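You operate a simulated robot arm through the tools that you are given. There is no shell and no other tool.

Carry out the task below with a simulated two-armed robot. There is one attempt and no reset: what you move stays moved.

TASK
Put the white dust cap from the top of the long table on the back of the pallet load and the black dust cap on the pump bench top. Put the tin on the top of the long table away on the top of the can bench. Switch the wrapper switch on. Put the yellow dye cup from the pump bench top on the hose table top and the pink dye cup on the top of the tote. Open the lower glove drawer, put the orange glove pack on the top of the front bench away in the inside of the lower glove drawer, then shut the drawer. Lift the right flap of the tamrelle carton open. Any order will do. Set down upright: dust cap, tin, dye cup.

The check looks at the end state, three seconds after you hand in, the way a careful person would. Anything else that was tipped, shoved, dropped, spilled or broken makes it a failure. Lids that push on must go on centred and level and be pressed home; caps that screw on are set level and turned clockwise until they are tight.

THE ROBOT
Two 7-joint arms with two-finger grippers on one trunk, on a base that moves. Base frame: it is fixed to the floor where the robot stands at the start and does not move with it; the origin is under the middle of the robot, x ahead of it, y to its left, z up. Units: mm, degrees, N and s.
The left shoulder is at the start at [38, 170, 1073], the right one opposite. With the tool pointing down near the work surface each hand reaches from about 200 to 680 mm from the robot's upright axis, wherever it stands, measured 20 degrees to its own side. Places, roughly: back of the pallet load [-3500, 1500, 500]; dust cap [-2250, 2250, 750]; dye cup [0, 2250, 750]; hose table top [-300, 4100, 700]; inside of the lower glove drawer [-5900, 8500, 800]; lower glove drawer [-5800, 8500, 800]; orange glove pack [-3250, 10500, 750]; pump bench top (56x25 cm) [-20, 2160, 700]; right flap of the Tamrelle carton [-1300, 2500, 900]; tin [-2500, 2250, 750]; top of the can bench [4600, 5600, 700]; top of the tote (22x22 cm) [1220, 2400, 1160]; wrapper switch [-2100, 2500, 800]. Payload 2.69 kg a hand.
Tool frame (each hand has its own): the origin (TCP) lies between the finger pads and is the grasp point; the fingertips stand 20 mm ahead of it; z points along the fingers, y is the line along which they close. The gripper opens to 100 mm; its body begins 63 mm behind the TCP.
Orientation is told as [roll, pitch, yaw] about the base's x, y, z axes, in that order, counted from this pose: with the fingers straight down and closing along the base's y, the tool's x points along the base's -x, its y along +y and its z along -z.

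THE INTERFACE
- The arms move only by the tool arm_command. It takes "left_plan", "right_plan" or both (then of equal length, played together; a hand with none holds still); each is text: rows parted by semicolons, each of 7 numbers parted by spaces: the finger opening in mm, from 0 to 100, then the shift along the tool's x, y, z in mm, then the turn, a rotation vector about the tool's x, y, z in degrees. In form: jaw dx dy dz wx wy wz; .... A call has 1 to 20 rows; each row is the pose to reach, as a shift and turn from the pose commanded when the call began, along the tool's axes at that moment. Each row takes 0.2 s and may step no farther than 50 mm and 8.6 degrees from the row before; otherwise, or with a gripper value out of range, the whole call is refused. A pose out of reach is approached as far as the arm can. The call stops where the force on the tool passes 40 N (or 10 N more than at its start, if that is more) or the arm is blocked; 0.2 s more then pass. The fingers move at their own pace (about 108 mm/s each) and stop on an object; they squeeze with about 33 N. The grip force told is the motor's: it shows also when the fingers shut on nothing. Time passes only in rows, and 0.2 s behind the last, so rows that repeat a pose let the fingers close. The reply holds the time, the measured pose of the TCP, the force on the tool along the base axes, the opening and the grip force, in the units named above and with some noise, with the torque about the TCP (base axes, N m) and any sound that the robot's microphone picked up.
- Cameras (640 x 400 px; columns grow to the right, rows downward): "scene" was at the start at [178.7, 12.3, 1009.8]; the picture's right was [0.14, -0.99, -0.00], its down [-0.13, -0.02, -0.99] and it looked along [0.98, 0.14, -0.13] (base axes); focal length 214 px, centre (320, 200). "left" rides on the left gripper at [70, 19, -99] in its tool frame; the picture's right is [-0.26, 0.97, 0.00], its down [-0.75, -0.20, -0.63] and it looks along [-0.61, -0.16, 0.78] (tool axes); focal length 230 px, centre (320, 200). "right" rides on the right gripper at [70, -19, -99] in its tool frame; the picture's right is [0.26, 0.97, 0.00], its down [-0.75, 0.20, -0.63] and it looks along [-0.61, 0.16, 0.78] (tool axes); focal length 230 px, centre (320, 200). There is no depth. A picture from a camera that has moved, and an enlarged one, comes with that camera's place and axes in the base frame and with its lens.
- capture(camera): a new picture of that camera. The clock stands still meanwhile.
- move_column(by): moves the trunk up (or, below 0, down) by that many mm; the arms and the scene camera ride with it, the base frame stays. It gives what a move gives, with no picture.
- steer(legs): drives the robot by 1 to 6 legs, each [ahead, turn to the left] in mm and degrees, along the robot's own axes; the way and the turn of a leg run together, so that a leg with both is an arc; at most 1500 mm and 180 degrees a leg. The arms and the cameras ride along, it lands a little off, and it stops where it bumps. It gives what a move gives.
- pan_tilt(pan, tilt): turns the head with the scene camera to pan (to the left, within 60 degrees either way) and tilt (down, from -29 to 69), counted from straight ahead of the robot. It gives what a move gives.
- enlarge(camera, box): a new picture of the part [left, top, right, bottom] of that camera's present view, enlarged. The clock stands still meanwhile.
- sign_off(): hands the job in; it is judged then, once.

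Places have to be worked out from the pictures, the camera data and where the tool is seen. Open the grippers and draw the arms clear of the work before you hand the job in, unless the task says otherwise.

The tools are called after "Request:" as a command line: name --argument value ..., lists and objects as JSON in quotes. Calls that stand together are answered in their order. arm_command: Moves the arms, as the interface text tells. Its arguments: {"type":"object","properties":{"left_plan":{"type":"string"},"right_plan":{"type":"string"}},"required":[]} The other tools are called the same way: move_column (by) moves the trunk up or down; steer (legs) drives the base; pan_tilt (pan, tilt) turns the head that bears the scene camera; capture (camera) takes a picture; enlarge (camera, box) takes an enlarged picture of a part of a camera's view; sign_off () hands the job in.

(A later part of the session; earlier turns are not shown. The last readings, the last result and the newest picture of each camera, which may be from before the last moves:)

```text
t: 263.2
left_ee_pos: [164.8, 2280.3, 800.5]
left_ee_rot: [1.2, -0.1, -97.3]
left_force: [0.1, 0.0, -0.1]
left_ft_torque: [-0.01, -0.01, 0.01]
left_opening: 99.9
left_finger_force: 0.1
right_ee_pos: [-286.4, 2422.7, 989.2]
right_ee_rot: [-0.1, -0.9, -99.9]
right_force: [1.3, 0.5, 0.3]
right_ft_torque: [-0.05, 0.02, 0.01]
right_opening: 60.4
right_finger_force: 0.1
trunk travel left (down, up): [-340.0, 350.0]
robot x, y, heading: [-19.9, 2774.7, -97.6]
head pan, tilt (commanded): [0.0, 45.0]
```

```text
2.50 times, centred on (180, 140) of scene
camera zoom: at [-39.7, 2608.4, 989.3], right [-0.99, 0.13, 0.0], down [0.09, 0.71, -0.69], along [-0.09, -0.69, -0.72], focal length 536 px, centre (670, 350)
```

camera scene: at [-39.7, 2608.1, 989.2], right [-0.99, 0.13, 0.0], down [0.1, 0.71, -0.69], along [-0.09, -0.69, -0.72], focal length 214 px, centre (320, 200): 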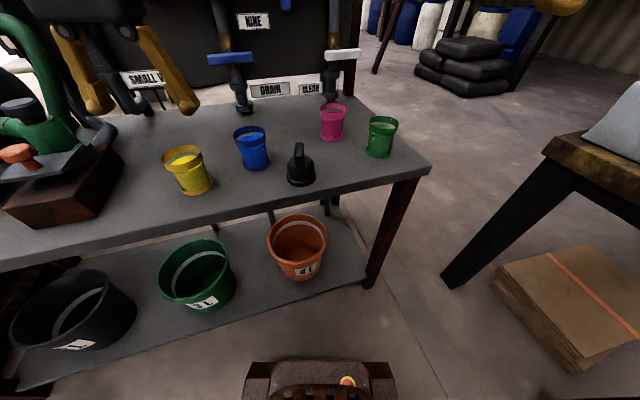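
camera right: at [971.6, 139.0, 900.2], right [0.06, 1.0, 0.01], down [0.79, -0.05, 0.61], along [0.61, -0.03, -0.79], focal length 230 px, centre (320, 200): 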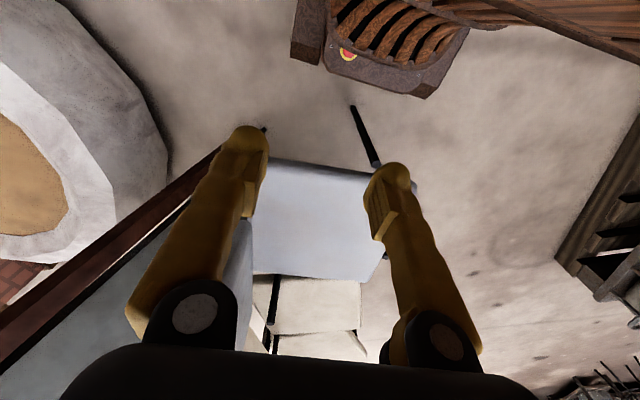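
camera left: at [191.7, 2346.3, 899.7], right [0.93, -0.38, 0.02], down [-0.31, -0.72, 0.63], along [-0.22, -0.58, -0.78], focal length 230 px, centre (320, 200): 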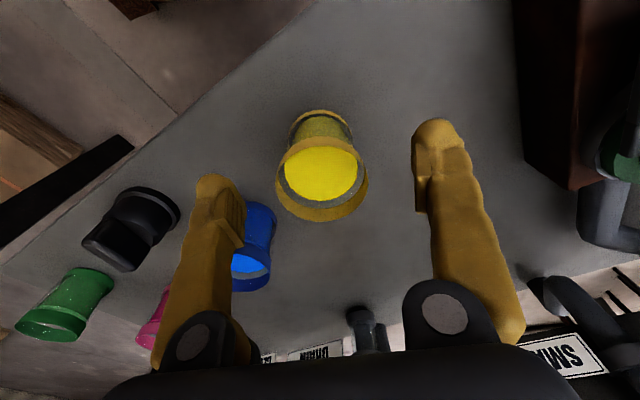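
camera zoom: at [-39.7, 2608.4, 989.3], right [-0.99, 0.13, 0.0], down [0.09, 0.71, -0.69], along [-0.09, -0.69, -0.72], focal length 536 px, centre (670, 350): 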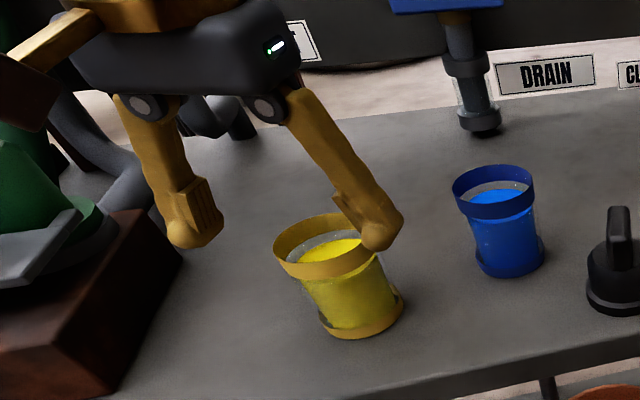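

The rim is really near z≈772 (cup ~70 mm tall), and the cup lies ~13 mm farther forward. I correct, level the roll, and descend to z≈742.

Request:
arm_command --left_plan "100 -7 -1 0 0.6 0 0; 100 -13 -2 0 1.2 0 0; 100 -13 -2 20 1.2 0 0; 100 -13 -2 40 1.2 0 0; 100 -13 -2 58 1.2 0 0; 100 -13 -2 58 1.2 0 0"

Request:
capture --camera "left"

Request:
enlarge --camera "scene" --box '[80, 60, 280, 220]'

```text
t: 264.6
left_ee_pos: [163.7, 2266.0, 741.3]
left_ee_rot: [0.0, 0.0, -97.4]
left_force: [0.0, 0.0, -0.1]
left_ft_torque: [0.01, 0.01, -0.03]
left_opening: 100.1
left_finger_force: 0.1
right_ee_pos: [-286.3, 2421.5, 988.9]
right_ee_rot: [0.0, -0.9, -100.1]
right_force: [-0.6, -0.6, -0.2]
right_ft_torque: [0.02, 0.0, 0.01]
right_opening: 60.1
right_finger_force: 0.0
trunk travel left (down, up): [-340.0, 350.0]
robot x, y, heading: [-18.7, 2776.1, -97.5]
head pan, tilt (commanded): [0.0, 45.0]
```

```text
taken
camera left: at [190.9, 2332.1, 840.9], right [0.93, -0.38, 0.0], down [-0.29, -0.72, 0.63], along [-0.24, -0.58, -0.78], focal length 230 px, centre (320, 200)
```

left: 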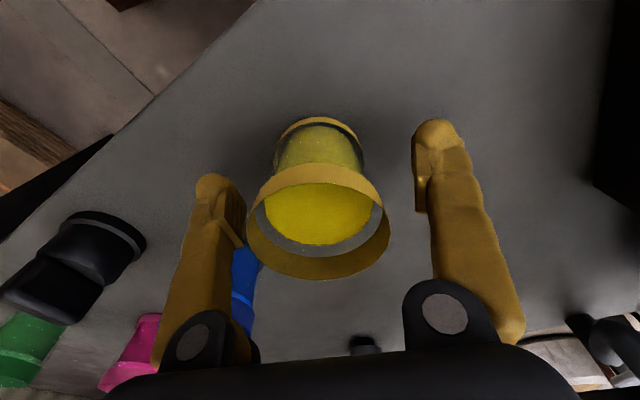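

```text
2.50 times, centred on (180, 140) of scene
camera zoom: at [-39.7, 2608.3, 989.3], right [-0.99, 0.13, 0.0], down [0.09, 0.71, -0.69], along [-0.09, -0.69, -0.72], focal length 536 px, centre (670, 350)
```

zoom: 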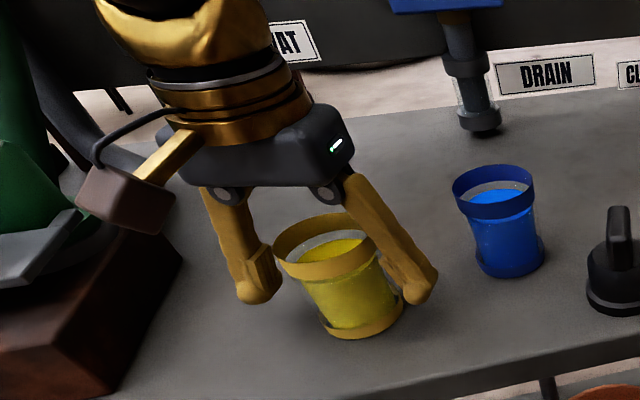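

Good straddle; the cup is ~4 mm nearer. I shift that bit and close gently on the cup body.

Request:
arm_command --left_plan "90 4 0 0 0 0 0; 80 4 0 0 0 0 0; 70 4 0 0 0 0 0; 50 4 0 0 0 0 0; 40 4 0 0 0 0 0; 40 4 0 0 0 0 0"

Request:
capture --camera "left"

```text
t: 266.0
left_ee_pos: [162.5, 2271.0, 742.4]
left_ee_rot: [0.0, 0.0, -97.4]
left_force: [0.3, 0.1, 0.9]
left_ft_torque: [0.02, 0.04, -0.02]
left_opening: 60.5
left_finger_force: 32.8
right_ee_pos: [-287.3, 2423.0, 989.2]
right_ee_rot: [-0.1, -0.9, -99.9]
right_force: [1.1, -0.1, -0.1]
right_ft_torque: [0.03, 0.01, 0.01]
right_opening: 60.3
right_finger_force: 0.1
trunk travel left (down, up): [-340.0, 350.0]
robot x, y, heading: [-18.3, 2772.3, -97.4]
head pan, tilt (commanded): [0.0, 45.0]
```

```text
taken
camera left: at [191.3, 2336.1, 841.1], right [0.93, -0.38, 0.0], down [-0.29, -0.72, 0.63], along [-0.24, -0.58, -0.78], focal length 230 px, centre (320, 200)
```

left: 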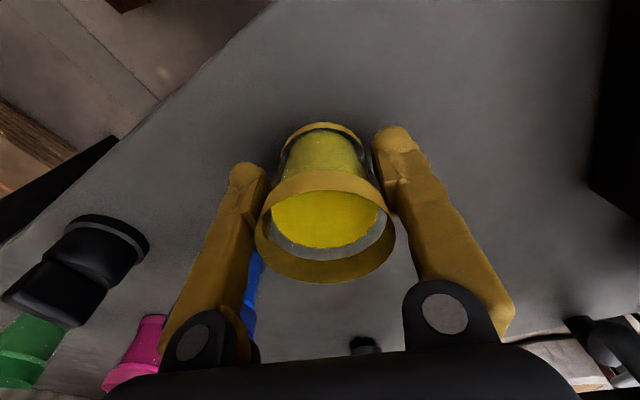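

Yellow cup gripped (60.5 mm, 33 N). I lift it slowly and bring it back to the home reach.

Request:
arm_command --left_plan "40 0 0 -5 0 0 0; 40 0 0 -15 0 0 0; 40 0 0 -30 0 0 0; 40 0 0 -50 0 0 0; 40 0 0 -75 0 0 0; 40 0 0 -100 0 0 0; 40 0 0 -125 0 0 0; 40 0 0 -150 0 0 0; 40 12 0 -175 0 0 0; 40 30 0 -200 0 0 0; 40 48 0 -215 0 0 0; 40 60 0 -220 0 0 0; 40 66 0 -220 0 0 0; 40 66 0 -220 0 0 0"

Request:
capture --camera "left"

Request:
capture --camera "scene"

```text
t: 269.0
left_ee_pos: [172.4, 2336.9, 963.1]
left_ee_rot: [0.0, -0.1, -97.4]
left_force: [0.1, -0.3, -1.8]
left_ft_torque: [0.01, 0.0, -0.02]
left_opening: 60.1
left_finger_force: 33.3
right_ee_pos: [-286.7, 2421.2, 989.6]
right_ee_rot: [-0.1, -0.9, -100.0]
right_force: [-0.3, 0.2, -1.0]
right_ft_torque: [0.0, -0.02, 0.06]
right_opening: 60.1
right_finger_force: 0.0
trunk travel left (down, up): [-340.0, 350.0]
robot x, y, heading: [-19.2, 2777.3, -97.8]
head pan, tilt (commanded): [0.0, 45.0]
```

```text
taken
camera left: at [200.5, 2402.5, 1061.7], right [0.93, -0.38, 0.0], down [-0.29, -0.72, 0.63], along [-0.24, -0.58, -0.78], focal length 230 px, centre (320, 200)
```

left: 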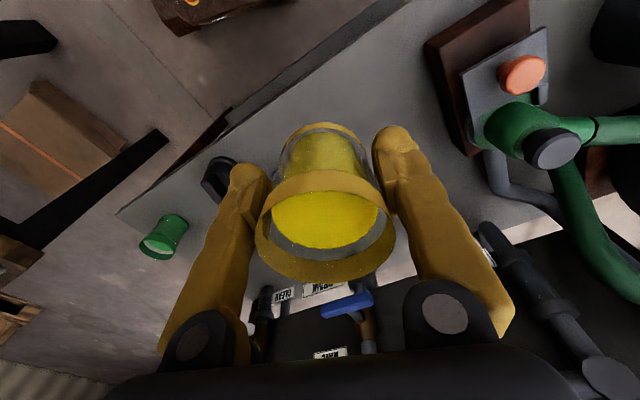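

```text
taken
camera scene: at [-39.7, 2608.1, 989.2], right [-0.99, 0.13, 0.0], down [0.09, 0.71, -0.69], along [-0.09, -0.69, -0.72], focal length 214 px, centre (320, 200)
```

scene: 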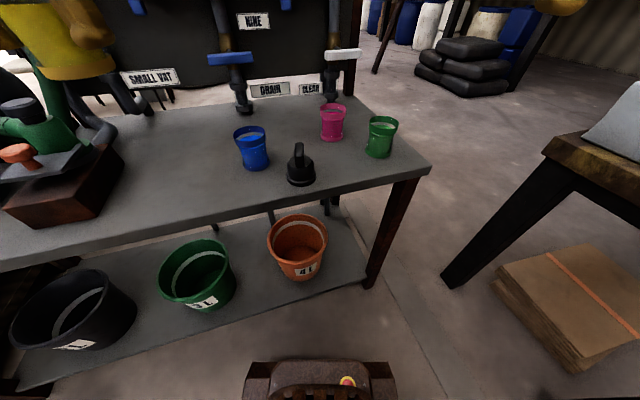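

Yellow cup is safely up. For the pink cup at about (-137, 2110) I creep 80 mm forward and let things settle.

Request:
steer --legs '[[80, 0]]'

Request:
arm_command --right_plan "60 0 0 0 0 0 0; 60 0 0 0 0 0 0; 60 0 0 0 0 0 0; 60 0 0 0 0 0 0; 60 0 0 0 0 0 0; 60 0 0 0 0 0 0; 60 0 0 0 0 0 0; 60 0 0 0 0 0 0; 60 0 0 0 0 0 0; 60 0 0 0 0 0 0"

Request:
capture --camera "scene"

Request:
capture --camera "right"

```text
t: 270.0
left_ee_pos: [160.7, 2253.5, 962.3]
left_ee_rot: [0.0, 0.3, -97.3]
left_force: [-0.6, -0.3, -1.6]
left_ft_torque: [0.05, 0.0, -0.03]
left_opening: 60.2
left_finger_force: 33.0
right_ee_pos: [-297.0, 2339.1, 988.1]
right_ee_rot: [-0.1, -0.7, -100.0]
right_force: [-1.1, -0.8, -0.2]
right_ft_torque: [0.02, 0.0, 0.03]
right_opening: 60.0
right_finger_force: 0.0
trunk travel left (down, up): [-340.0, 350.0]
robot x, y, heading: [-31.3, 2689.2, -97.4]
head pan, tilt (commanded): [0.0, 45.0]
```

```text
t: 272.2
left_ee_pos: [163.4, 2269.9, 968.3]
left_ee_rot: [-0.1, -0.9, -97.3]
left_force: [-0.1, -0.1, -1.7]
left_ft_torque: [0.04, -0.02, -0.04]
left_opening: 60.3
left_finger_force: 33.4
right_ee_pos: [-294.5, 2356.4, 994.6]
right_ee_rot: [-0.1, -1.7, -99.9]
right_force: [-0.6, 0.6, 0.3]
right_ft_torque: [0.03, 0.01, -0.02]
right_opening: 59.8
right_finger_force: 0.0
trunk travel left (down, up): [-340.0, 350.0]
robot x, y, heading: [-34.6, 2696.9, -97.6]
head pan, tilt (commanded): [0.0, 45.0]
```

```text
taken
camera scene: at [-50.3, 2527.3, 989.2], right [-0.99, 0.13, 0.0], down [0.09, 0.71, -0.69], along [-0.09, -0.69, -0.72], focal length 214 px, centre (320, 200)
```

scene: 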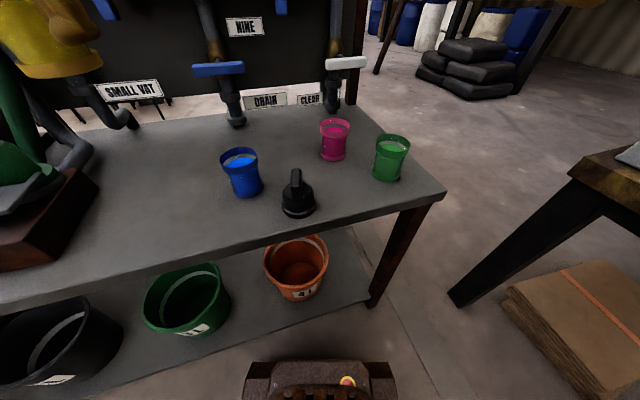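

```text
taken
camera right: at [-300.3, 2431.4, 1092.0], right [1.0, 0.09, -0.01], down [0.07, -0.75, 0.65], along [0.05, -0.65, -0.76], focal length 230 px, centre (320, 200)
```

right: 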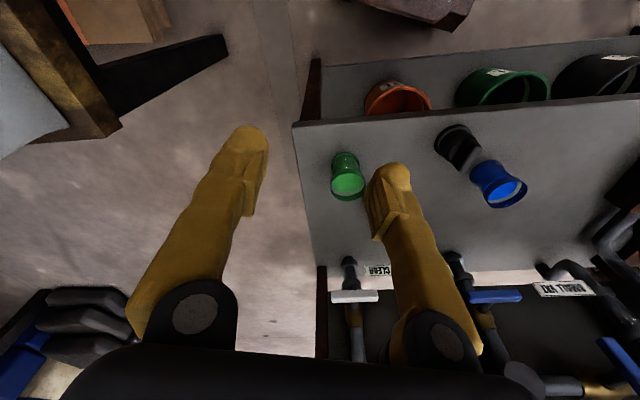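

Pink cup at about (-135, 2117). I move the right hand above it with the jaw open.

Request:
arm_command --right_plan "80 -34 33 0 0 0.5 0; 100 -68 66 0 0 1 0; 100 -102 99 0 0 1.7 0; 100 -136 132 0 0 1.7 0; 100 -170 165 0 0 1.7 0; 100 -204.9 198.3 0 0 1.7 0; 100 -204.9 198.3 40 0 1.7 0; 100 -204.9 198.3 80 0 1.7 0; 100 -204.9 198.3 120.8 0 1.7 0; 100 -204.9 198.3 120.8 0 1.7 0; 100 -204.9 198.3 120.8 0 1.7 0"

Request:
capture --camera "right"

Request:
capture --camera "scene"

```text
t: 273.9
left_ee_pos: [165.5, 2289.7, 977.8]
left_ee_rot: [-0.1, -2.1, -97.3]
left_force: [-0.5, 0.9, -1.4]
left_ft_torque: [-0.08, -0.02, -0.03]
left_opening: 60.4
left_finger_force: 33.5
right_ee_pos: [-141.3, 2131.5, 972.9]
right_ee_rot: [0.5, -0.4, -101.4]
right_force: [0.0, 0.1, 0.0]
right_ft_torque: [-0.14, 0.01, -0.01]
right_opening: 100.1
right_finger_force: 0.1
trunk travel left (down, up): [-340.0, 350.0]
robot x, y, heading: [-27.7, 2695.3, -97.6]
head pan, tilt (commanded): [0.0, 45.0]
stopped in row 8 (right hand): the arm was blocked; the commanded pose is now the measured one
```

```text
taken
camera right: at [-147.4, 2204.5, 1072.1], right [1.0, 0.06, 0.01], down [0.04, -0.77, 0.64], along [0.04, -0.64, -0.77], focal length 230 px, centre (320, 200)
```

right: 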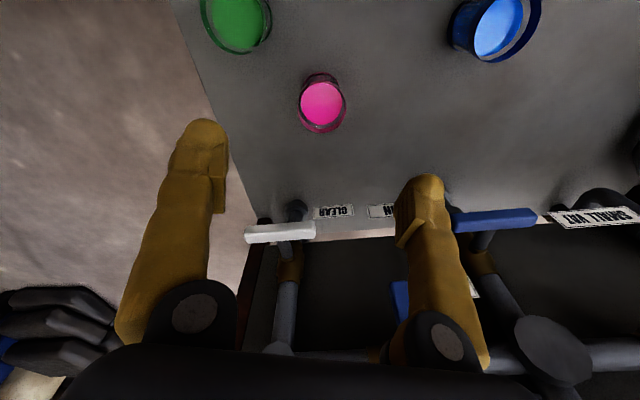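

```text
taken
camera scene: at [-50.7, 2530.7, 990.0], right [-0.99, 0.13, 0.0], down [0.09, 0.71, -0.7], along [-0.09, -0.69, -0.72], focal length 214 px, centre (320, 200)
```

scene: 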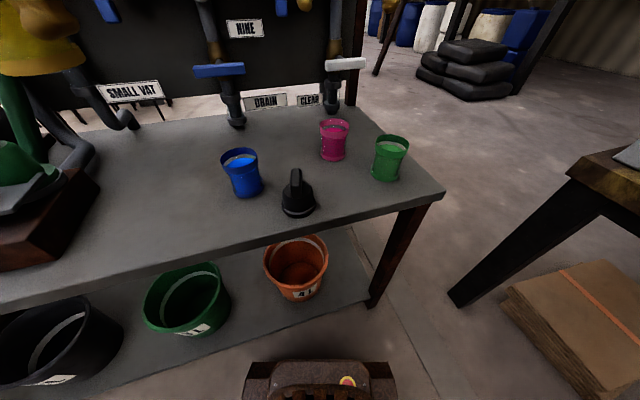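

The right arm jammed reaching near my midline (no tool contact). I bring it back to its home place, then turn the base left ~13 degrees so the cup is on the right arm's own side.

Request:
arm_command --right_plan "100 30 -28 -4 0 0 0; 100 60 -56 -8 0 0 0; 100 90 -84 -12 0 0 0; 100 120 -112 -16 0 0 0; 100 150 -140 -20 0 0 0; 100 175 -165 -20 0 0 0; 100 175 -165 -20 0.5 0 0; 100 175 -165 -20 0.5 0 0; 100 175 -165 -20 0.5 0 0; 100 175 -165 -20 0.5 0 0; 100 175 -165 -20 0.5 0 0; 100 175 -165 -20 0.5 0 0; 100 175 -165 -20 0.5 0 0; 100 175 -165 -20 0.5 0 0"

Request:
steer --legs '[[0, 7], [0, 7]]'

```text
t: 276.9
left_ee_pos: [164.6, 2286.1, 975.0]
left_ee_rot: [0.0, -1.7, -97.3]
left_force: [-0.4, 0.4, -1.6]
left_ft_torque: [0.02, -0.01, 0.02]
left_opening: 60.2
left_finger_force: 32.6
right_ee_pos: [-264.8, 2332.4, 991.7]
right_ee_rot: [-0.3, -0.9, -100.6]
right_force: [0.6, 0.0, 0.3]
right_ft_torque: [0.0, 0.0, 0.0]
right_opening: 99.8
right_finger_force: 0.0
trunk travel left (down, up): [-340.0, 350.0]
robot x, y, heading: [-23.2, 2695.0, -97.8]
head pan, tilt (commanded): [0.0, 45.0]
```

```text
t: 278.4
left_ee_pos: [259.0, 2344.6, 975.4]
left_ee_rot: [0.0, -1.8, -83.2]
left_force: [-0.5, -0.5, -1.5]
left_ft_torque: [0.0, -0.04, 0.01]
left_opening: 60.2
left_finger_force: 33.0
right_ee_pos: [-169.5, 2285.7, 992.1]
right_ee_rot: [-0.4, -0.9, -86.4]
right_force: [0.0, -0.3, -0.3]
right_ft_torque: [-0.03, -0.02, 0.01]
right_opening: 99.8
right_finger_force: 0.1
trunk travel left (down, up): [-340.0, 350.0]
robot x, y, heading: [-23.5, 2695.5, -83.2]
head pan, tilt (commanded): [0.0, 45.0]
```

Now the pink cup is ahead of the right arm. I move above it and down to z≈870.

Request:
arm_command --right_plan "100 -40 6 0 0 0 0; 100 -80 12 0 0 0.4 0; 100 -120 18 10 -0.2 0.9 0; 100 -150 22 40 -0.4 0.9 0; 100 -168.5 23.8 80 -0.4 0.9 0; 100 -168.5 23.8 110 -0.4 0.9 0; 100 -168.5 23.8 124 -0.4 0.9 0; 100 -168.5 23.8 124 -0.4 0.9 0"

Request:
capture --camera "right"

Request:
capture --camera "scene"

```text
t: 280.2
left_ee_pos: [257.0, 2360.1, 981.3]
left_ee_rot: [0.0, -2.7, -83.4]
left_force: [0.3, 0.0, -2.3]
left_ft_torque: [0.02, 0.01, -0.03]
left_opening: 60.0
left_finger_force: 32.6
right_ee_pos: [-136.9, 2131.8, 878.1]
right_ee_rot: [0.0, -0.9, -86.4]
right_force: [-0.2, -1.0, -0.7]
right_ft_torque: [-0.04, -0.01, -0.01]
right_opening: 99.9
right_finger_force: 0.1
trunk travel left (down, up): [-340.0, 350.0]
robot x, y, heading: [-28.1, 2696.3, -83.3]
head pan, tilt (commanded): [0.0, 45.0]
```

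```text
taken
camera right: at [-160.2, 2201.5, 976.7], right [0.95, 0.32, 0.0], down [0.25, -0.73, 0.64], along [0.2, -0.61, -0.77], focal length 230 px, centre (320, 200)
```

right: 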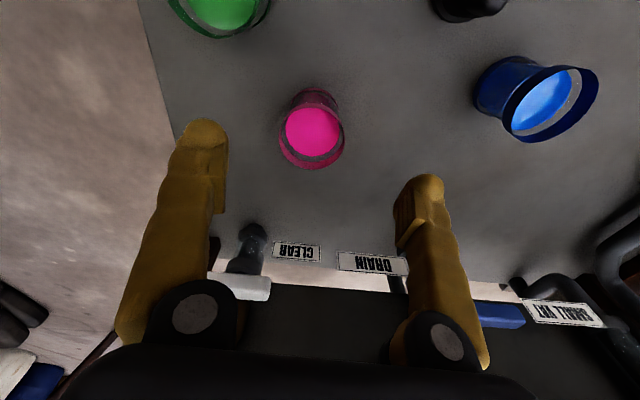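

```text
taken
camera scene: at [-9.4, 2526.9, 989.3], right [-0.99, -0.11, 0.0], down [-0.08, 0.71, -0.69], along [0.08, -0.69, -0.72], focal length 214 px, centre (320, 200)
```

scene: 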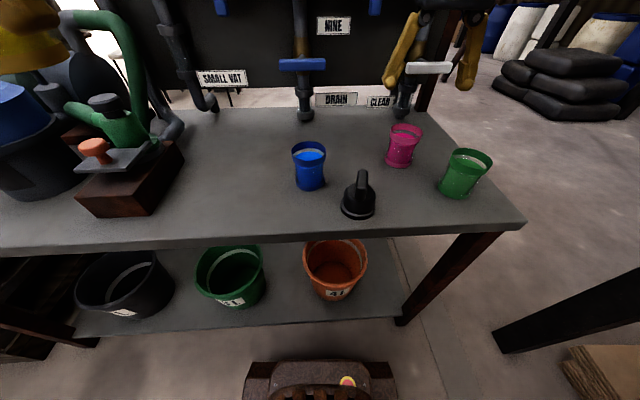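

The pink cup is ~14 mm ahead and 3.5 mm toward tool -y. I correct and descend to z≈795.

Request:
arm_command --right_plan "100 -7 -2 20 0 0.5 0; 100 -13 -3.5 50 0 0.9 0; 100 -13 -3.5 83 0 0.9 0; 100 -13 -3.5 83 0 0.9 0; 100 -13 -3.5 83 0 0.9 0"

Request:
capture --camera "right"

```text
t: 281.4
left_ee_pos: [257.7, 2359.6, 980.3]
left_ee_rot: [0.0, -2.7, -83.3]
left_force: [0.1, 0.2, -1.3]
left_ft_torque: [0.03, 0.01, -0.02]
left_opening: 60.5
left_finger_force: 33.0
right_ee_pos: [-140.1, 2116.0, 795.7]
right_ee_rot: [0.0, 0.0, -86.4]
right_force: [-0.6, 0.3, -0.2]
right_ft_torque: [-0.01, 0.01, 0.03]
right_opening: 100.4
right_finger_force: 0.0
trunk travel left (down, up): [-340.0, 350.0]
robot x, y, heading: [-32.5, 2694.8, -83.2]
head pan, tilt (commanded): [0.0, 45.0]
```

```text
taken
camera right: at [-162.7, 2184.0, 894.6], right [0.95, 0.32, 0.0], down [0.25, -0.74, 0.63], along [0.2, -0.6, -0.78], focal length 230 px, centre (320, 200)
```

right: 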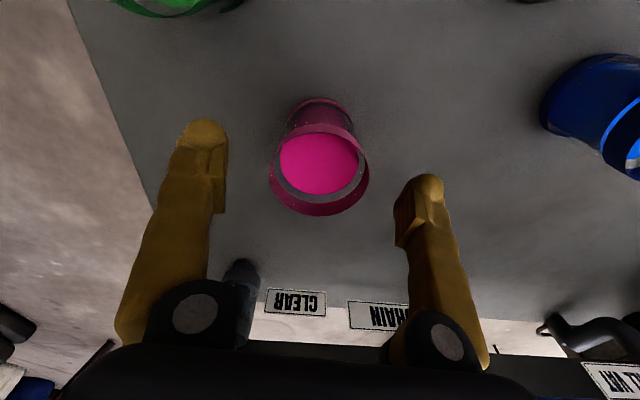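

Centered well. I descend to z≈742 and close on the cup.

Request:
arm_command --right_plan "100 -1 0 18 0 0 0; 100 -1 0 36 0 0 0; 100 -1 0 54 0 0 0; 100 -1 0 54 0 0 0; 80 -1 0 54 0 0 0; 65 -1 0 54 0 0 0; 50 -1 0 54 0 0 0; 40 -1 0 54 0 0 0; 40 -1 0 54 0 0 0"

Request:
capture --camera "right"

```text
t: 283.4
left_ee_pos: [257.1, 2359.0, 982.7]
left_ee_rot: [0.1, -2.8, -83.3]
left_force: [-0.4, -0.1, -1.0]
left_ft_torque: [-0.01, 0.02, 0.02]
left_opening: 60.3
left_finger_force: 33.1
right_ee_pos: [-138.9, 2113.1, 742.2]
right_ee_rot: [0.0, -0.1, -86.3]
right_force: [0.6, 0.8, -1.0]
right_ft_torque: [-0.03, 0.03, 0.04]
right_opening: 60.2
right_finger_force: 33.0
trunk travel left (down, up): [-340.0, 350.0]
robot x, y, heading: [-30.1, 2694.1, -83.3]
head pan, tilt (commanded): [0.0, 45.0]
```

```text
taken
camera right: at [-162.5, 2182.5, 841.2], right [0.95, 0.32, 0.0], down [0.25, -0.74, 0.63], along [0.2, -0.6, -0.78], focal length 230 px, centre (320, 200)
```

right: 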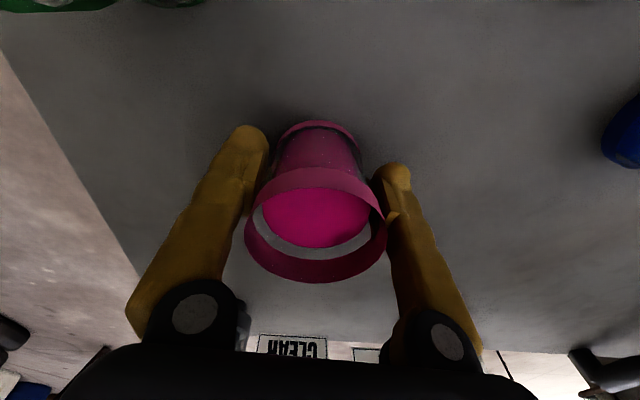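

Pink cup gripped. I lift it slowly, then draw it back to the home reach.

Request:
arm_command --right_plan "40 0 0 -5 0 0 0; 40 0 0 -15 0 0 0; 40 0 0 -30 0 0 0; 40 0 0 -50 0 0 0; 40 0 0 -75 0 0 0; 40 0 0 -100 0 0 0; 40 0 0 -130 0 0 0; 40 0 0 -160 0 0 0; 40 5 0 -190 0 0 0; 40 20 -3 -215 0 0 0; 40 45 -6 -225 0 0 0; 40 75 -9 -230 0 0 0; 40 105 -12 -230 0 0 0; 40 135 -15 -230 0 0 0; 40 155 -18 -230 0 0 0; 40 165 -20 -230 0 0 0; 40 165 -20 -230 0 0 0"

Request:
capture --camera "scene"

Request:
capture --camera "right"

```text
t: 287.0
left_ee_pos: [258.3, 2359.2, 980.8]
left_ee_rot: [0.1, -2.7, -83.3]
left_force: [1.3, 0.3, -1.4]
left_ft_torque: [0.02, 0.02, 0.02]
left_opening: 60.1
left_finger_force: 32.8
right_ee_pos: [-169.9, 2278.2, 971.0]
right_ee_rot: [0.0, 0.0, -86.4]
right_force: [-0.3, -0.2, -2.2]
right_ft_torque: [0.01, 0.02, -0.01]
right_opening: 60.0
right_finger_force: 33.1
trunk travel left (down, up): [-340.0, 350.0]
robot x, y, heading: [-29.7, 2692.9, -83.6]
head pan, tilt (commanded): [0.0, 45.0]
```

```text
taken
camera scene: at [-9.4, 2526.7, 989.2], right [-0.99, -0.11, 0.0], down [-0.08, 0.71, -0.69], along [0.08, -0.69, -0.72], focal length 214 px, centre (320, 200)
```

scene: 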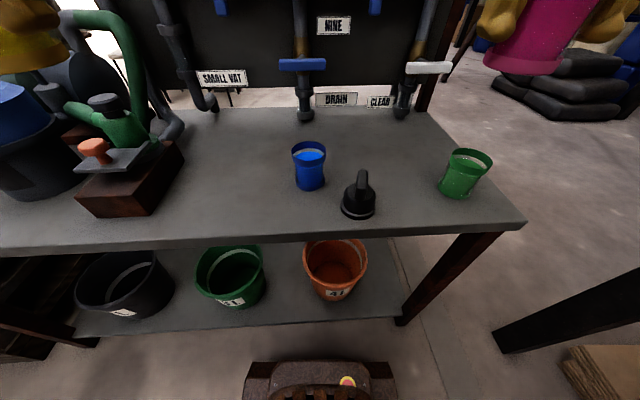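

```text
taken
camera right: at [-193.4, 2346.8, 1070.2], right [0.95, 0.32, 0.0], down [0.25, -0.74, 0.63], along [0.2, -0.6, -0.78], focal length 230 px, centre (320, 200)
```

right: 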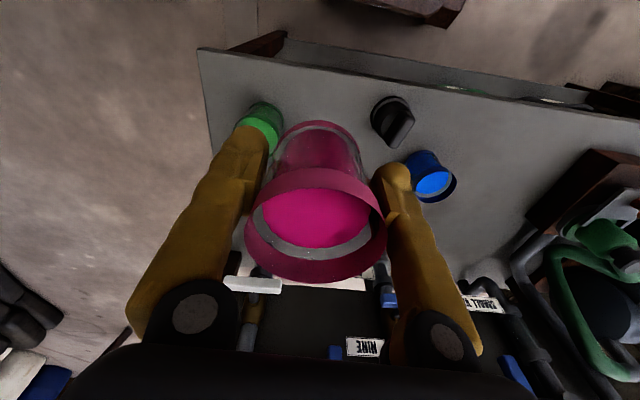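

Both cups are up and level. I back away 350 mm from the bench, let it settle, then turn toward the hose table behind me.

Request:
steer --legs '[[-350, 0]]'

Request:
arm_command --left_plan "40 0 0 0 0 0 0; 40 0 0 0 0 1 0; 40 0 0 0 0 2 0; 40 0 0 0 0 2 0; 40 0 0 0 0 2 0; 40 0 0 0 0 2 0; 40 0 0 0 0 2 0; 40 0 0 0 0 2 0; 40 0 0 0 0 2 0; 40 0 0 0 0 2 0; 40 0 0 0 0 2 0; 40 0 0 0 0 2 0"

Request:
steer --legs '[[0, 9], [0, 9], [0, 9], [0, 9]]'

```text
t: 289.3
left_ee_pos: [216.1, 2707.6, 980.7]
left_ee_rot: [0.0, -2.9, -83.3]
left_force: [0.1, -0.2, -2.1]
left_ft_torque: [0.03, 0.02, -0.01]
left_opening: 60.2
left_finger_force: 32.7
right_ee_pos: [-212.1, 2624.3, 970.8]
right_ee_rot: [0.0, 0.0, -86.5]
right_force: [0.1, -0.2, -1.2]
right_ft_torque: [-0.02, 0.01, 0.0]
right_opening: 60.1
right_finger_force: 33.7
trunk travel left (down, up): [-340.0, 350.0]
robot x, y, heading: [-72.9, 3041.5, -83.2]
head pan, tilt (commanded): [0.0, 45.0]
```

```text
t: 291.9
left_ee_pos: [215.2, 2721.4, 985.3]
left_ee_rot: [0.0, -1.6, -83.3]
left_force: [0.4, -0.2, -1.8]
left_ft_torque: [0.03, -0.01, -0.01]
left_opening: 60.2
left_finger_force: 32.6
right_ee_pos: [-212.7, 2639.7, 975.4]
right_ee_rot: [0.0, -1.0, -86.5]
right_force: [-0.1, 0.7, -1.5]
right_ft_torque: [-0.02, 0.02, -0.01]
right_opening: 60.1
right_finger_force: 33.0
trunk travel left (down, up): [-340.0, 350.0]
robot x, y, heading: [-67.0, 3037.1, -83.6]
head pan, tilt (commanded): [0.0, 45.0]
```

```text
t: 294.9
left_ee_pos: [350.1, 2947.8, 985.5]
left_ee_rot: [0.0, -1.6, -47.4]
left_force: [0.2, -0.1, -1.7]
left_ft_torque: [0.02, -0.02, 0.03]
left_opening: 60.2
left_finger_force: 33.1
right_ee_pos: [50.0, 2631.2, 976.3]
right_ee_rot: [0.1, -0.9, -50.7]
right_force: [0.5, -1.2, -2.5]
right_ft_torque: [-0.01, 0.01, -0.01]
right_opening: 60.3
right_finger_force: 32.5
trunk travel left (down, up): [-340.0, 350.0]
robot x, y, heading: [-73.1, 3043.4, -47.7]
head pan, tilt (commanded): [0.0, 45.0]
```

Turning goes fine. Since I'm rotating through +x anyway, I'll deliver the pink cup to the tote first. I turn on to about -8 degrees and look.

Request:
steer --legs '[[0, 10], [0, 10], [0, 10], [0, 10]]'

Request:
pan_tilt --pan -20 --tilt 12

Request:
capture --camera "scene"

```text
t: 298.2
left_ee_pos: [295.7, 3241.2, 992.8]
left_ee_rot: [-0.1, -2.6, -7.3]
left_force: [0.0, 0.0, -2.5]
left_ft_torque: [0.0, 0.0, -0.02]
left_opening: 60.1
left_finger_force: 32.6
right_ee_pos: [270.9, 2805.6, 982.8]
right_ee_rot: [0.0, -1.8, -10.5]
right_force: [-0.1, -0.2, -2.1]
right_ft_torque: [0.0, -0.01, -0.05]
right_opening: 60.1
right_finger_force: 32.7
trunk travel left (down, up): [-340.0, 350.0]
robot x, y, heading: [-67.7, 3040.2, -7.5]
head pan, tilt (commanded): [0.0, 45.0]
```

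```text
t: 299.1
left_ee_pos: [278.3, 3243.9, 990.5]
left_ee_rot: [0.0, -2.3, -7.2]
left_force: [0.7, 1.1, -2.1]
left_ft_torque: [0.01, 0.01, -0.01]
left_opening: 60.2
left_finger_force: 32.8
right_ee_pos: [255.9, 2808.8, 987.8]
right_ee_rot: [0.1, -2.7, -10.4]
right_force: [-0.2, -0.6, -2.2]
right_ft_torque: [0.02, 0.01, 0.0]
right_opening: 60.3
right_finger_force: 32.7
trunk travel left (down, up): [-340.0, 350.0]
robot x, y, heading: [-69.1, 3039.5, -7.3]
head pan, tilt (commanded): [-20.0, 12.0]
```

```text
taken
camera scene: at [100.4, 2983.0, 1040.8], right [-0.46, -0.89, 0.01], down [-0.2, 0.1, -0.97], along [0.86, -0.45, -0.22], focal length 214 px, centre (320, 200)
```

scene: 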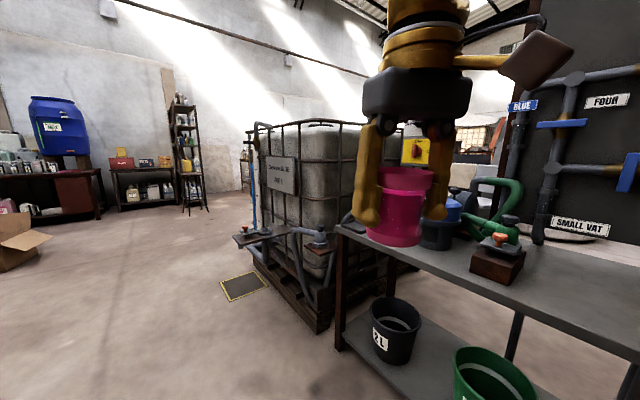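

I see the tote's back with brackets protruding on it. I enlarge to understand what sticks out.

Request:
enlarge --camera "scene" --box '[215, 110, 375, 340]'

```text
1.74 times, centred on (295, 225) of scene
camera zoom: at [100.4, 2983.0, 1040.8], right [-0.46, -0.89, 0.01], down [-0.2, 0.1, -0.97], along [0.86, -0.45, -0.22], focal length 373 px, centre (364, 156)
```

zoom: 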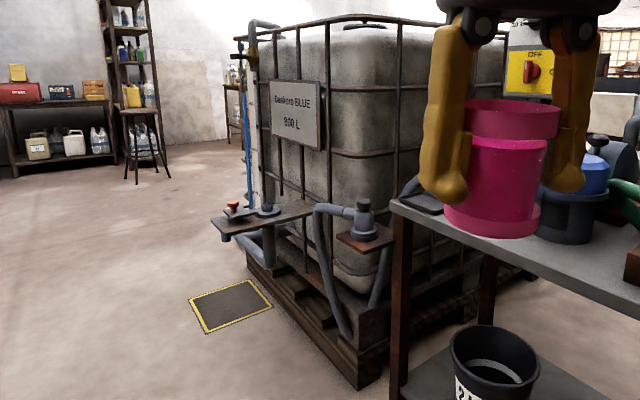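

There is pipework with a small shelf protruding from the tote's back. I restore the arm reach, turn to +3 degrees and drive 700 mm to view it better from above.

Request:
arm_command --left_plan "40 -15 -5 0 0 1 0; 40 -30 -10 0 0 2 0; 40 -50 -15 0 0 2.3 0; 40 -70 -20 0 0 2.3 0; 40 -70 -20 0 0 2.3 0; 40 -70 -20 0 0 2.3 0; 40 -70 -20 0 0 2.3 0; 40 -70 -20 0 0 2.3 0; 40 -70 -20 0 0 2.3 0; 40 -70 -20 0 0 2.3 0; 40 -70 -20 0 0 2.3 0; 40 -70 -20 0 0 2.3 0" --right_plan "40 -10 0 0 0 1 0; 40 -20 0 0 0 2 0; 40 -30 0 0 0 2.7 0; 40 -40 0 0 0 2.7 0; 40 -40 0 0 0 2.7 0; 40 -40 0 0 0 2.7 0; 40 -40 0 0 0 2.7 0; 40 -40 0 0 0 2.7 0; 40 -40 0 0 0 2.7 0; 40 -40 0 0 0 2.7 0; 40 -40 0 0 0 2.7 0; 40 -40 0 0 0 2.7 0"

Request:
steer --legs '[[0, 10]]'

```text
t: 301.7
left_ee_pos: [346.2, 3215.4, 1000.7]
left_ee_rot: [0.0, -1.1, -7.3]
left_force: [0.6, 0.3, -2.3]
left_ft_torque: [0.02, 0.03, 0.0]
left_opening: 60.2
left_finger_force: 33.0
right_ee_pos: [296.4, 2800.2, 989.9]
right_ee_rot: [0.1, -0.1, -10.5]
right_force: [0.5, -0.3, -1.5]
right_ft_torque: [0.03, -0.04, 0.0]
right_opening: 60.3
right_finger_force: 32.6
trunk travel left (down, up): [-340.0, 350.0]
robot x, y, heading: [-70.4, 3035.9, -7.4]
head pan, tilt (commanded): [-20.0, 12.0]
```

```text
t: 302.8
left_ee_pos: [310.4, 3283.0, 999.7]
left_ee_rot: [-0.2, -1.1, 2.8]
left_force: [0.3, 0.6, -1.7]
left_ft_torque: [-0.01, -0.01, 0.03]
left_opening: 59.9
left_finger_force: 33.3
right_ee_pos: [330.0, 2868.6, 989.2]
right_ee_rot: [0.0, 0.0, -0.6]
right_force: [0.6, -0.1, -1.5]
right_ft_torque: [-0.03, 0.02, 0.0]
right_opening: 60.0
right_finger_force: 32.9
trunk travel left (down, up): [-340.0, 350.0]
robot x, y, heading: [-68.1, 3034.1, 2.7]
head pan, tilt (commanded): [-20.0, 12.0]
```

Now I drive forward 750 mm and look at the tote from there with the trunk raised.

Request:
steer --legs '[[750, 0]]'

Request:
move_column --by 330

Request:
pan_tilt --pan -38 --tilt 30

Request:
capture --camera "scene"

```text
t: 306.9
left_ee_pos: [1044.1, 3320.3, 1005.0]
left_ee_rot: [0.0, -1.9, 3.1]
left_force: [0.3, -0.6, -1.2]
left_ft_torque: [0.02, 0.01, 0.0]
left_opening: 60.3
left_finger_force: 33.1
right_ee_pos: [1065.6, 2904.3, 996.2]
right_ee_rot: [0.0, -1.0, -0.2]
right_force: [-0.2, 0.9, -1.8]
right_ft_torque: [0.0, 0.06, -0.01]
right_opening: 60.2
right_finger_force: 33.3
trunk travel left (down, up): [-340.0, 350.0]
robot x, y, heading: [678.4, 3077.8, 2.8]
head pan, tilt (commanded): [-20.0, 12.0]
```

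```text
t: 310.1
left_ee_pos: [1027.7, 3319.4, 1341.1]
left_ee_rot: [0.0, -3.0, 2.9]
left_force: [0.1, -0.3, -1.7]
left_ft_torque: [0.01, 0.02, 0.01]
left_opening: 60.2
left_finger_force: 33.1
right_ee_pos: [1050.7, 2904.3, 1331.6]
right_ee_rot: [0.1, -1.9, -0.2]
right_force: [-0.7, 0.4, -1.5]
right_ft_torque: [-0.05, 0.02, -0.01]
right_opening: 60.3
right_finger_force: 32.5
trunk travel left (down, up): [-670.0, 20.0]
robot x, y, heading: [677.8, 3078.6, 2.8]
head pan, tilt (commanded): [-20.0, 12.0]
```

```text
t: 311.0
left_ee_pos: [1027.0, 3320.8, 1343.1]
left_ee_rot: [0.0, -3.0, 3.0]
left_force: [0.2, -0.1, -1.5]
left_ft_torque: [-0.01, 0.02, 0.04]
left_opening: 60.1
left_finger_force: 33.1
right_ee_pos: [1050.7, 2903.4, 1331.2]
right_ee_rot: [0.1, -1.9, -0.2]
right_force: [-0.6, 0.0, -2.3]
right_ft_torque: [0.03, -0.01, 0.03]
right_opening: 60.3
right_finger_force: 32.7
trunk travel left (down, up): [-670.0, 20.0]
robot x, y, heading: [680.8, 3075.6, 2.8]
head pan, tilt (commanded): [-38.0, 30.0]
```

```text
taken
camera scene: at [847.3, 3025.4, 1342.0], right [-0.57, -0.82, 0.01], down [-0.42, 0.29, -0.86], along [0.7, -0.5, -0.51], focal length 214 px, centre (320, 200)
```

scene: 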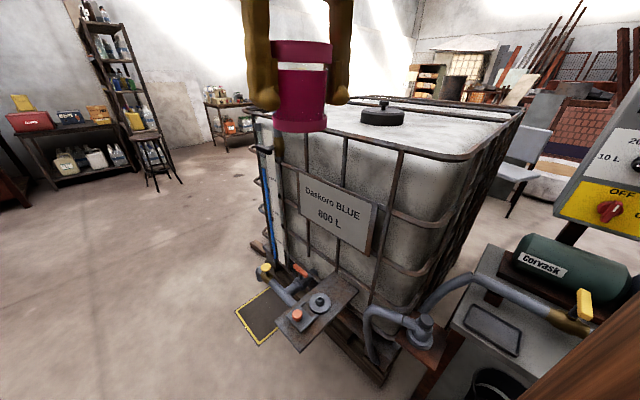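

Now I see the tote top: the lid is at its center, the target spot (1220, 2400) lies near the back-west corner, and a valve shelf sticks out at x≈1130–1280. I'll approach from the east side of that shelf: drive to about (1510, 3117) first.

Request:
steer --legs '[[830, 0]]'

Request:
arm_command --left_plan "40 -15 -5 0 0 1 0; 40 -30 -10 0 0 2 0; 40 -40 -15 0 0 3 0; 40 -40 -15 0 0 3 0; 40 -40 -15 0 0 3 0; 40 -40 -15 0 0 3 0; 40 -40 -15 0 0 3 0; 40 -40 -15 0 0 3 0; 40 -40 -15 0 0 3 0; 40 -40 -15 0 0 3 0; 40 -40 -15 0 0 3 0; 40 -40 -15 0 0 3 0" --right_plan "40 -15 0 0 0 1 0; 40 -30 0 0 0 2 0; 40 -40 0 0 0 2 0; 40 -40 0 0 0 2 0; 40 -40 0 0 0 2 0; 40 -40 0 0 0 2 0; 40 -40 0 0 0 2 0; 40 -40 0 0 0 2 0; 40 -40 0 0 0 2 0; 40 -40 0 0 0 2 0; 40 -40 0 0 0 2 0; 40 -40 0 0 0 2 0"

Request:
steer --legs '[[0, -10], [0, -10], [0, -10], [0, -10]]'

```text
t: 315.3
left_ee_pos: [1848.3, 3362.0, 1341.4]
left_ee_rot: [-0.1, -2.9, 3.1]
left_force: [0.9, 0.4, -2.1]
left_ft_torque: [-0.01, 0.02, 0.01]
left_opening: 59.9
left_finger_force: 33.6
right_ee_pos: [1870.8, 2944.1, 1331.8]
right_ee_rot: [0.1, -1.9, -0.3]
right_force: [-0.1, 0.1, -1.3]
right_ft_torque: [0.02, 0.03, 0.02]
right_opening: 59.9
right_finger_force: 32.7
trunk travel left (down, up): [-670.0, 20.0]
robot x, y, heading: [1502.4, 3115.8, 2.8]
head pan, tilt (commanded): [-38.0, 30.0]
```

```text
t: 317.9
left_ee_pos: [1867.0, 3347.1, 1349.9]
left_ee_rot: [0.0, -0.9, 3.0]
left_force: [-0.5, 0.2, -1.1]
left_ft_torque: [-0.01, 0.01, -0.02]
left_opening: 60.5
left_finger_force: 33.4
right_ee_pos: [1889.8, 2943.4, 1338.2]
right_ee_rot: [0.1, -0.8, -0.2]
right_force: [-0.3, -0.3, -2.2]
right_ft_torque: [0.0, 0.01, 0.01]
right_opening: 60.2
right_finger_force: 32.8
trunk travel left (down, up): [-670.0, 20.0]
robot x, y, heading: [1500.3, 3112.2, 3.0]
head pan, tilt (commanded): [-38.0, 30.0]
```

```text
t: 321.2
left_ee_pos: [1931.4, 3055.4, 1349.3]
left_ee_rot: [-0.1, -1.0, -37.2]
left_force: [0.1, -0.3, -2.2]
left_ft_torque: [-0.02, -0.02, 0.01]
left_opening: 60.1
left_finger_force: 33.4
right_ee_pos: [1686.7, 2732.5, 1338.9]
right_ee_rot: [0.2, -0.8, -40.3]
right_force: [-0.3, 0.3, -2.6]
right_ft_torque: [-0.01, 0.0, 0.01]
right_opening: 60.2
right_finger_force: 32.4
trunk travel left (down, up): [-670.0, 20.0]
robot x, y, heading: [1502.6, 3115.9, -37.2]
head pan, tilt (commanded): [-38.0, 30.0]
```

Turning works. I continue to heading -100.

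Request:
steer --legs '[[0, -10.5], [0, -10.5], [0, -10.5], [0, -10.5], [0, -10.5], [0, -10.5]]'

Request:
pan_tilt --pan -15 --tilt 35

Request:
capture --camera "scene"

```text
t: 325.9
left_ee_pos: [1644.3, 2725.6, 1354.4]
left_ee_rot: [0.0, -1.8, -100.5]
left_force: [-1.4, 0.2, -1.8]
left_ft_torque: [-0.03, 0.0, 0.0]
left_opening: 60.3
left_finger_force: 32.9
right_ee_pos: [1244.8, 2799.0, 1344.6]
right_ee_rot: [0.2, -1.7, -103.6]
right_force: [0.7, -0.6, -2.3]
right_ft_torque: [0.01, -0.01, 0.03]
right_opening: 59.8
right_finger_force: 33.0
trunk travel left (down, up): [-670.0, 20.0]
robot x, y, heading: [1505.4, 3113.7, -100.8]
head pan, tilt (commanded): [-38.0, 30.0]
```

```text
t: 326.8
left_ee_pos: [1651.7, 2754.9, 1339.1]
left_ee_rot: [-0.1, 1.3, -100.5]
left_force: [0.5, 0.1, -1.5]
left_ft_torque: [-0.02, -0.01, 0.0]
left_opening: 60.4
left_finger_force: 32.9
right_ee_pos: [1252.0, 2825.3, 1338.9]
right_ee_rot: [-0.1, -0.6, -103.6]
right_force: [0.7, 0.3, -2.2]
right_ft_torque: [-0.01, -0.01, 0.02]
right_opening: 59.9
right_finger_force: 32.9
trunk travel left (down, up): [-670.0, 20.0]
robot x, y, heading: [1505.8, 3111.8, -100.7]
head pan, tilt (commanded): [-15.0, 35.0]
```

```text
taken
camera scene: at [1451.2, 2945.6, 1334.1], right [-0.9, 0.43, 0.01], down [0.25, 0.53, -0.81], along [-0.35, -0.73, -0.59], focal length 214 px, centre (320, 200)
```

scene: 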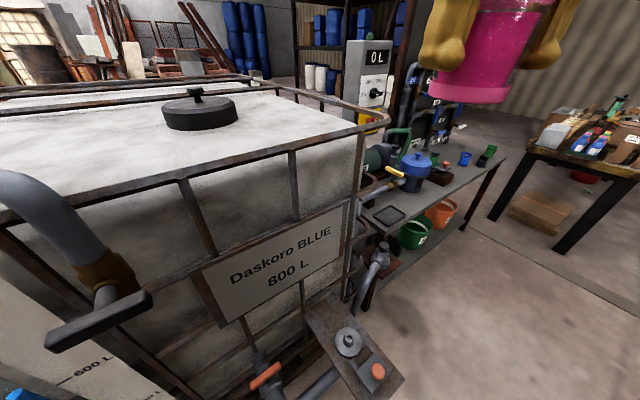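

The view shows T between the lid and the corner rail (rail z≈1172). A valve and the shelf stick out below, so I'll only creep 85 mm forward and reach over the rail. First I zoom on the top.

Request:
enlarge --camera "scene" --box '[220, 80, 420, 205]'

Request:
steer --legs '[[85, 0]]'

Request:
arm_command --right_plan "40 0 0 0 0 0 0; 40 0 0 0 0 0 0; 40 0 0 0 0 0 0; 40 0 0 0 0 0 0; 40 0 0 0 0 0 0; 40 0 0 0 0 0 0; 40 0 0 0 0 0 0; 40 0 0 0 0 0 0; 40 0 0 0 0 0 0; 40 0 0 0 0 0 0"

Request:
capture --camera "scene"

Request:
capture --camera "right"

```text
3.20 times, centred on (320, 142) of scene
camera zoom: at [1451.2, 2945.6, 1334.1], right [-0.9, 0.43, 0.01], down [0.25, 0.53, -0.81], along [-0.35, -0.73, -0.59], focal length 686 px, centre (320, 384)
```

zoom: 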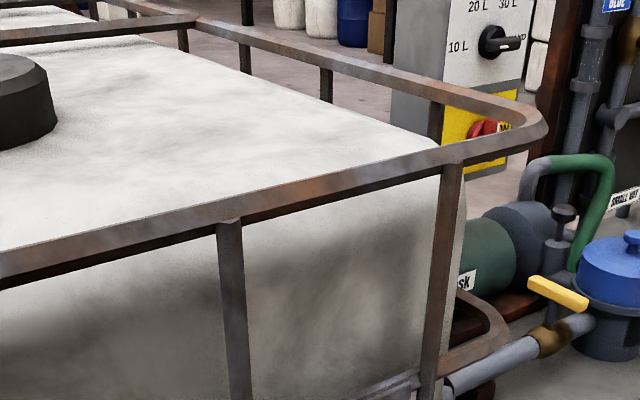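

```text
t: 327.9
left_ee_pos: [1636.4, 2684.7, 1354.1]
left_ee_rot: [0.0, -1.3, -100.5]
left_force: [-0.4, -0.9, -0.8]
left_ft_torque: [0.06, 0.0, -0.03]
left_opening: 60.3
left_finger_force: 32.7
right_ee_pos: [1236.3, 2753.9, 1352.5]
right_ee_rot: [0.1, -3.0, -103.7]
right_force: [0.9, 0.1, -0.1]
right_ft_torque: [0.03, -0.04, -0.02]
right_opening: 59.9
right_finger_force: 32.7
trunk travel left (down, up): [-670.0, 20.0]
robot x, y, heading: [1490.2, 3036.1, -100.9]
head pan, tilt (commanded): [-15.0, 35.0]
```

```text
t: 330.1
left_ee_pos: [1637.1, 2686.4, 1330.6]
left_ee_rot: [0.1, 3.3, -100.5]
left_force: [-0.1, -0.8, -1.6]
left_ft_torque: [0.02, 0.01, -0.02]
left_opening: 60.2
left_finger_force: 32.8
right_ee_pos: [1237.6, 2755.8, 1329.0]
right_ee_rot: [0.0, 1.5, -103.6]
right_force: [0.3, 0.8, -1.8]
right_ft_torque: [0.0, -0.04, -0.02]
right_opening: 60.0
right_finger_force: 32.9
trunk travel left (down, up): [-670.0, 20.0]
robot x, y, heading: [1489.9, 3034.7, -100.6]
head pan, tilt (commanded): [-15.0, 35.0]
```

```text
taken
camera scene: at [1433.5, 2860.7, 1333.9], right [-0.9, 0.43, 0.0], down [0.25, 0.53, -0.81], along [-0.35, -0.73, -0.59], focal length 214 px, centre (320, 200)
```

scene: 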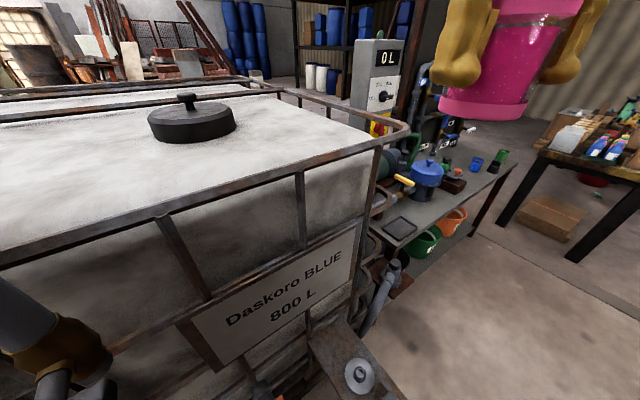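

```text
taken
camera right: at [1235.2, 2825.9, 1430.9], right [1.0, 0.02, 0.01], down [0.01, -0.79, 0.61], along [0.02, -0.61, -0.79], focal length 230 px, centre (320, 200)
```

right: 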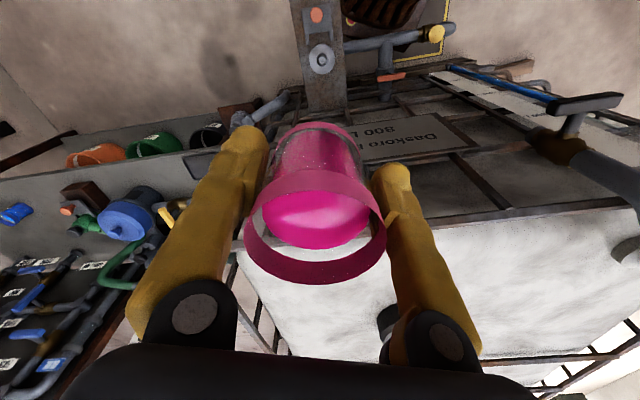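

From the right camera, the back rail runs along y ≈ 2545+0.236·(x−1250). I aim for (1235, 2452), 85 mm inside the rail, and carry the pink cup there slowly at z≈1270.

Request:
arm_command --right_plan "40 -15 3 0 0 -0.3 0; 40 -40 9 0 0 -0.6 0; 40 -70 16 0 0 -1 0; 40 -100 23 0 0 -1.5 0; 40 -130 30 0 0 -1.5 0; 40 -160 37 0 0 -1.5 0; 40 -190 44 0 0 -1.5 0; 40 -220 51 5 0 -1.5 0; 40 -250 58 15 0 -1.5 0; 40 -275 64 30 0 -1.5 0; 40 -290 67 42 0 -1.5 0; 40 -297.3 68.9 51.3 0 -1.5 0; 40 -297.3 68.9 51.3 0 -1.5 0; 40 -297.3 68.9 51.3 0 -1.5 0"

Request:
capture --camera "right"

Request:
capture --camera "scene"

```text
t: 332.2
left_ee_pos: [1644.0, 2717.0, 1316.8]
left_ee_rot: [-0.1, 6.7, -100.5]
left_force: [0.8, 0.2, -0.8]
left_ft_torque: [-0.04, 0.04, 0.01]
left_opening: 60.4
left_finger_force: 32.8
right_ee_pos: [1238.2, 2495.6, 1350.3]
right_ee_rot: [0.2, -5.3, -103.8]
right_force: [0.2, 0.6, -2.4]
right_ft_torque: [-0.04, 0.05, 0.0]
right_opening: 60.0
right_finger_force: 32.9
trunk travel left (down, up): [-670.0, 20.0]
robot x, y, heading: [1491.6, 3028.6, -100.6]
head pan, tilt (commanded): [-15.0, 35.0]
stopped in row 10 (right hand): the arm was blocked; the commanded pose is now the measured one
```

```text
taken
camera right: at [1238.0, 2576.4, 1443.2], right [1.0, 0.02, -0.02], down [0.03, -0.72, 0.7], along [0.0, -0.7, -0.72], focal length 230 px, centre (320, 200)
```

right: 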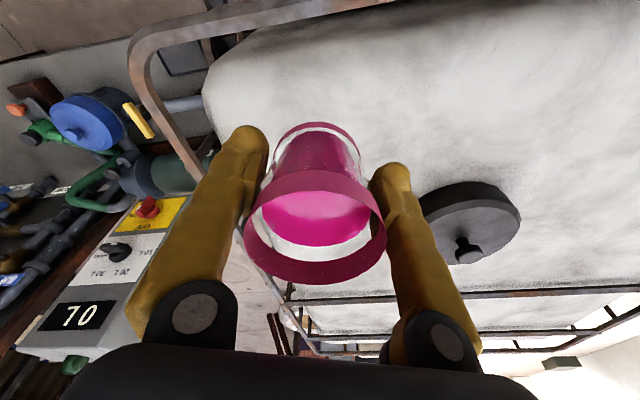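

```text
taken
camera scene: at [1434.4, 2861.6, 1334.2], right [-0.9, 0.43, 0.0], down [0.25, 0.53, -0.81], along [-0.35, -0.73, -0.59], focal length 214 px, centre (320, 200)
```

scene: 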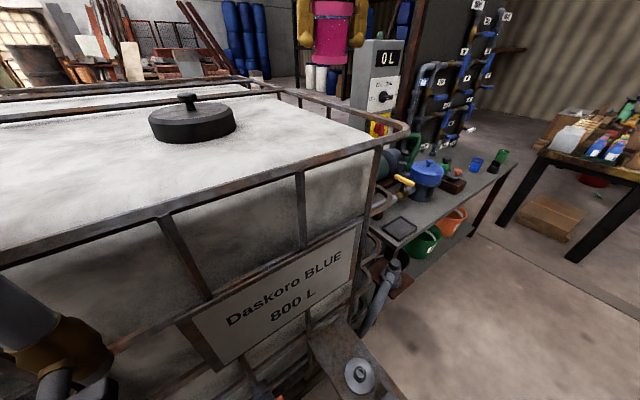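

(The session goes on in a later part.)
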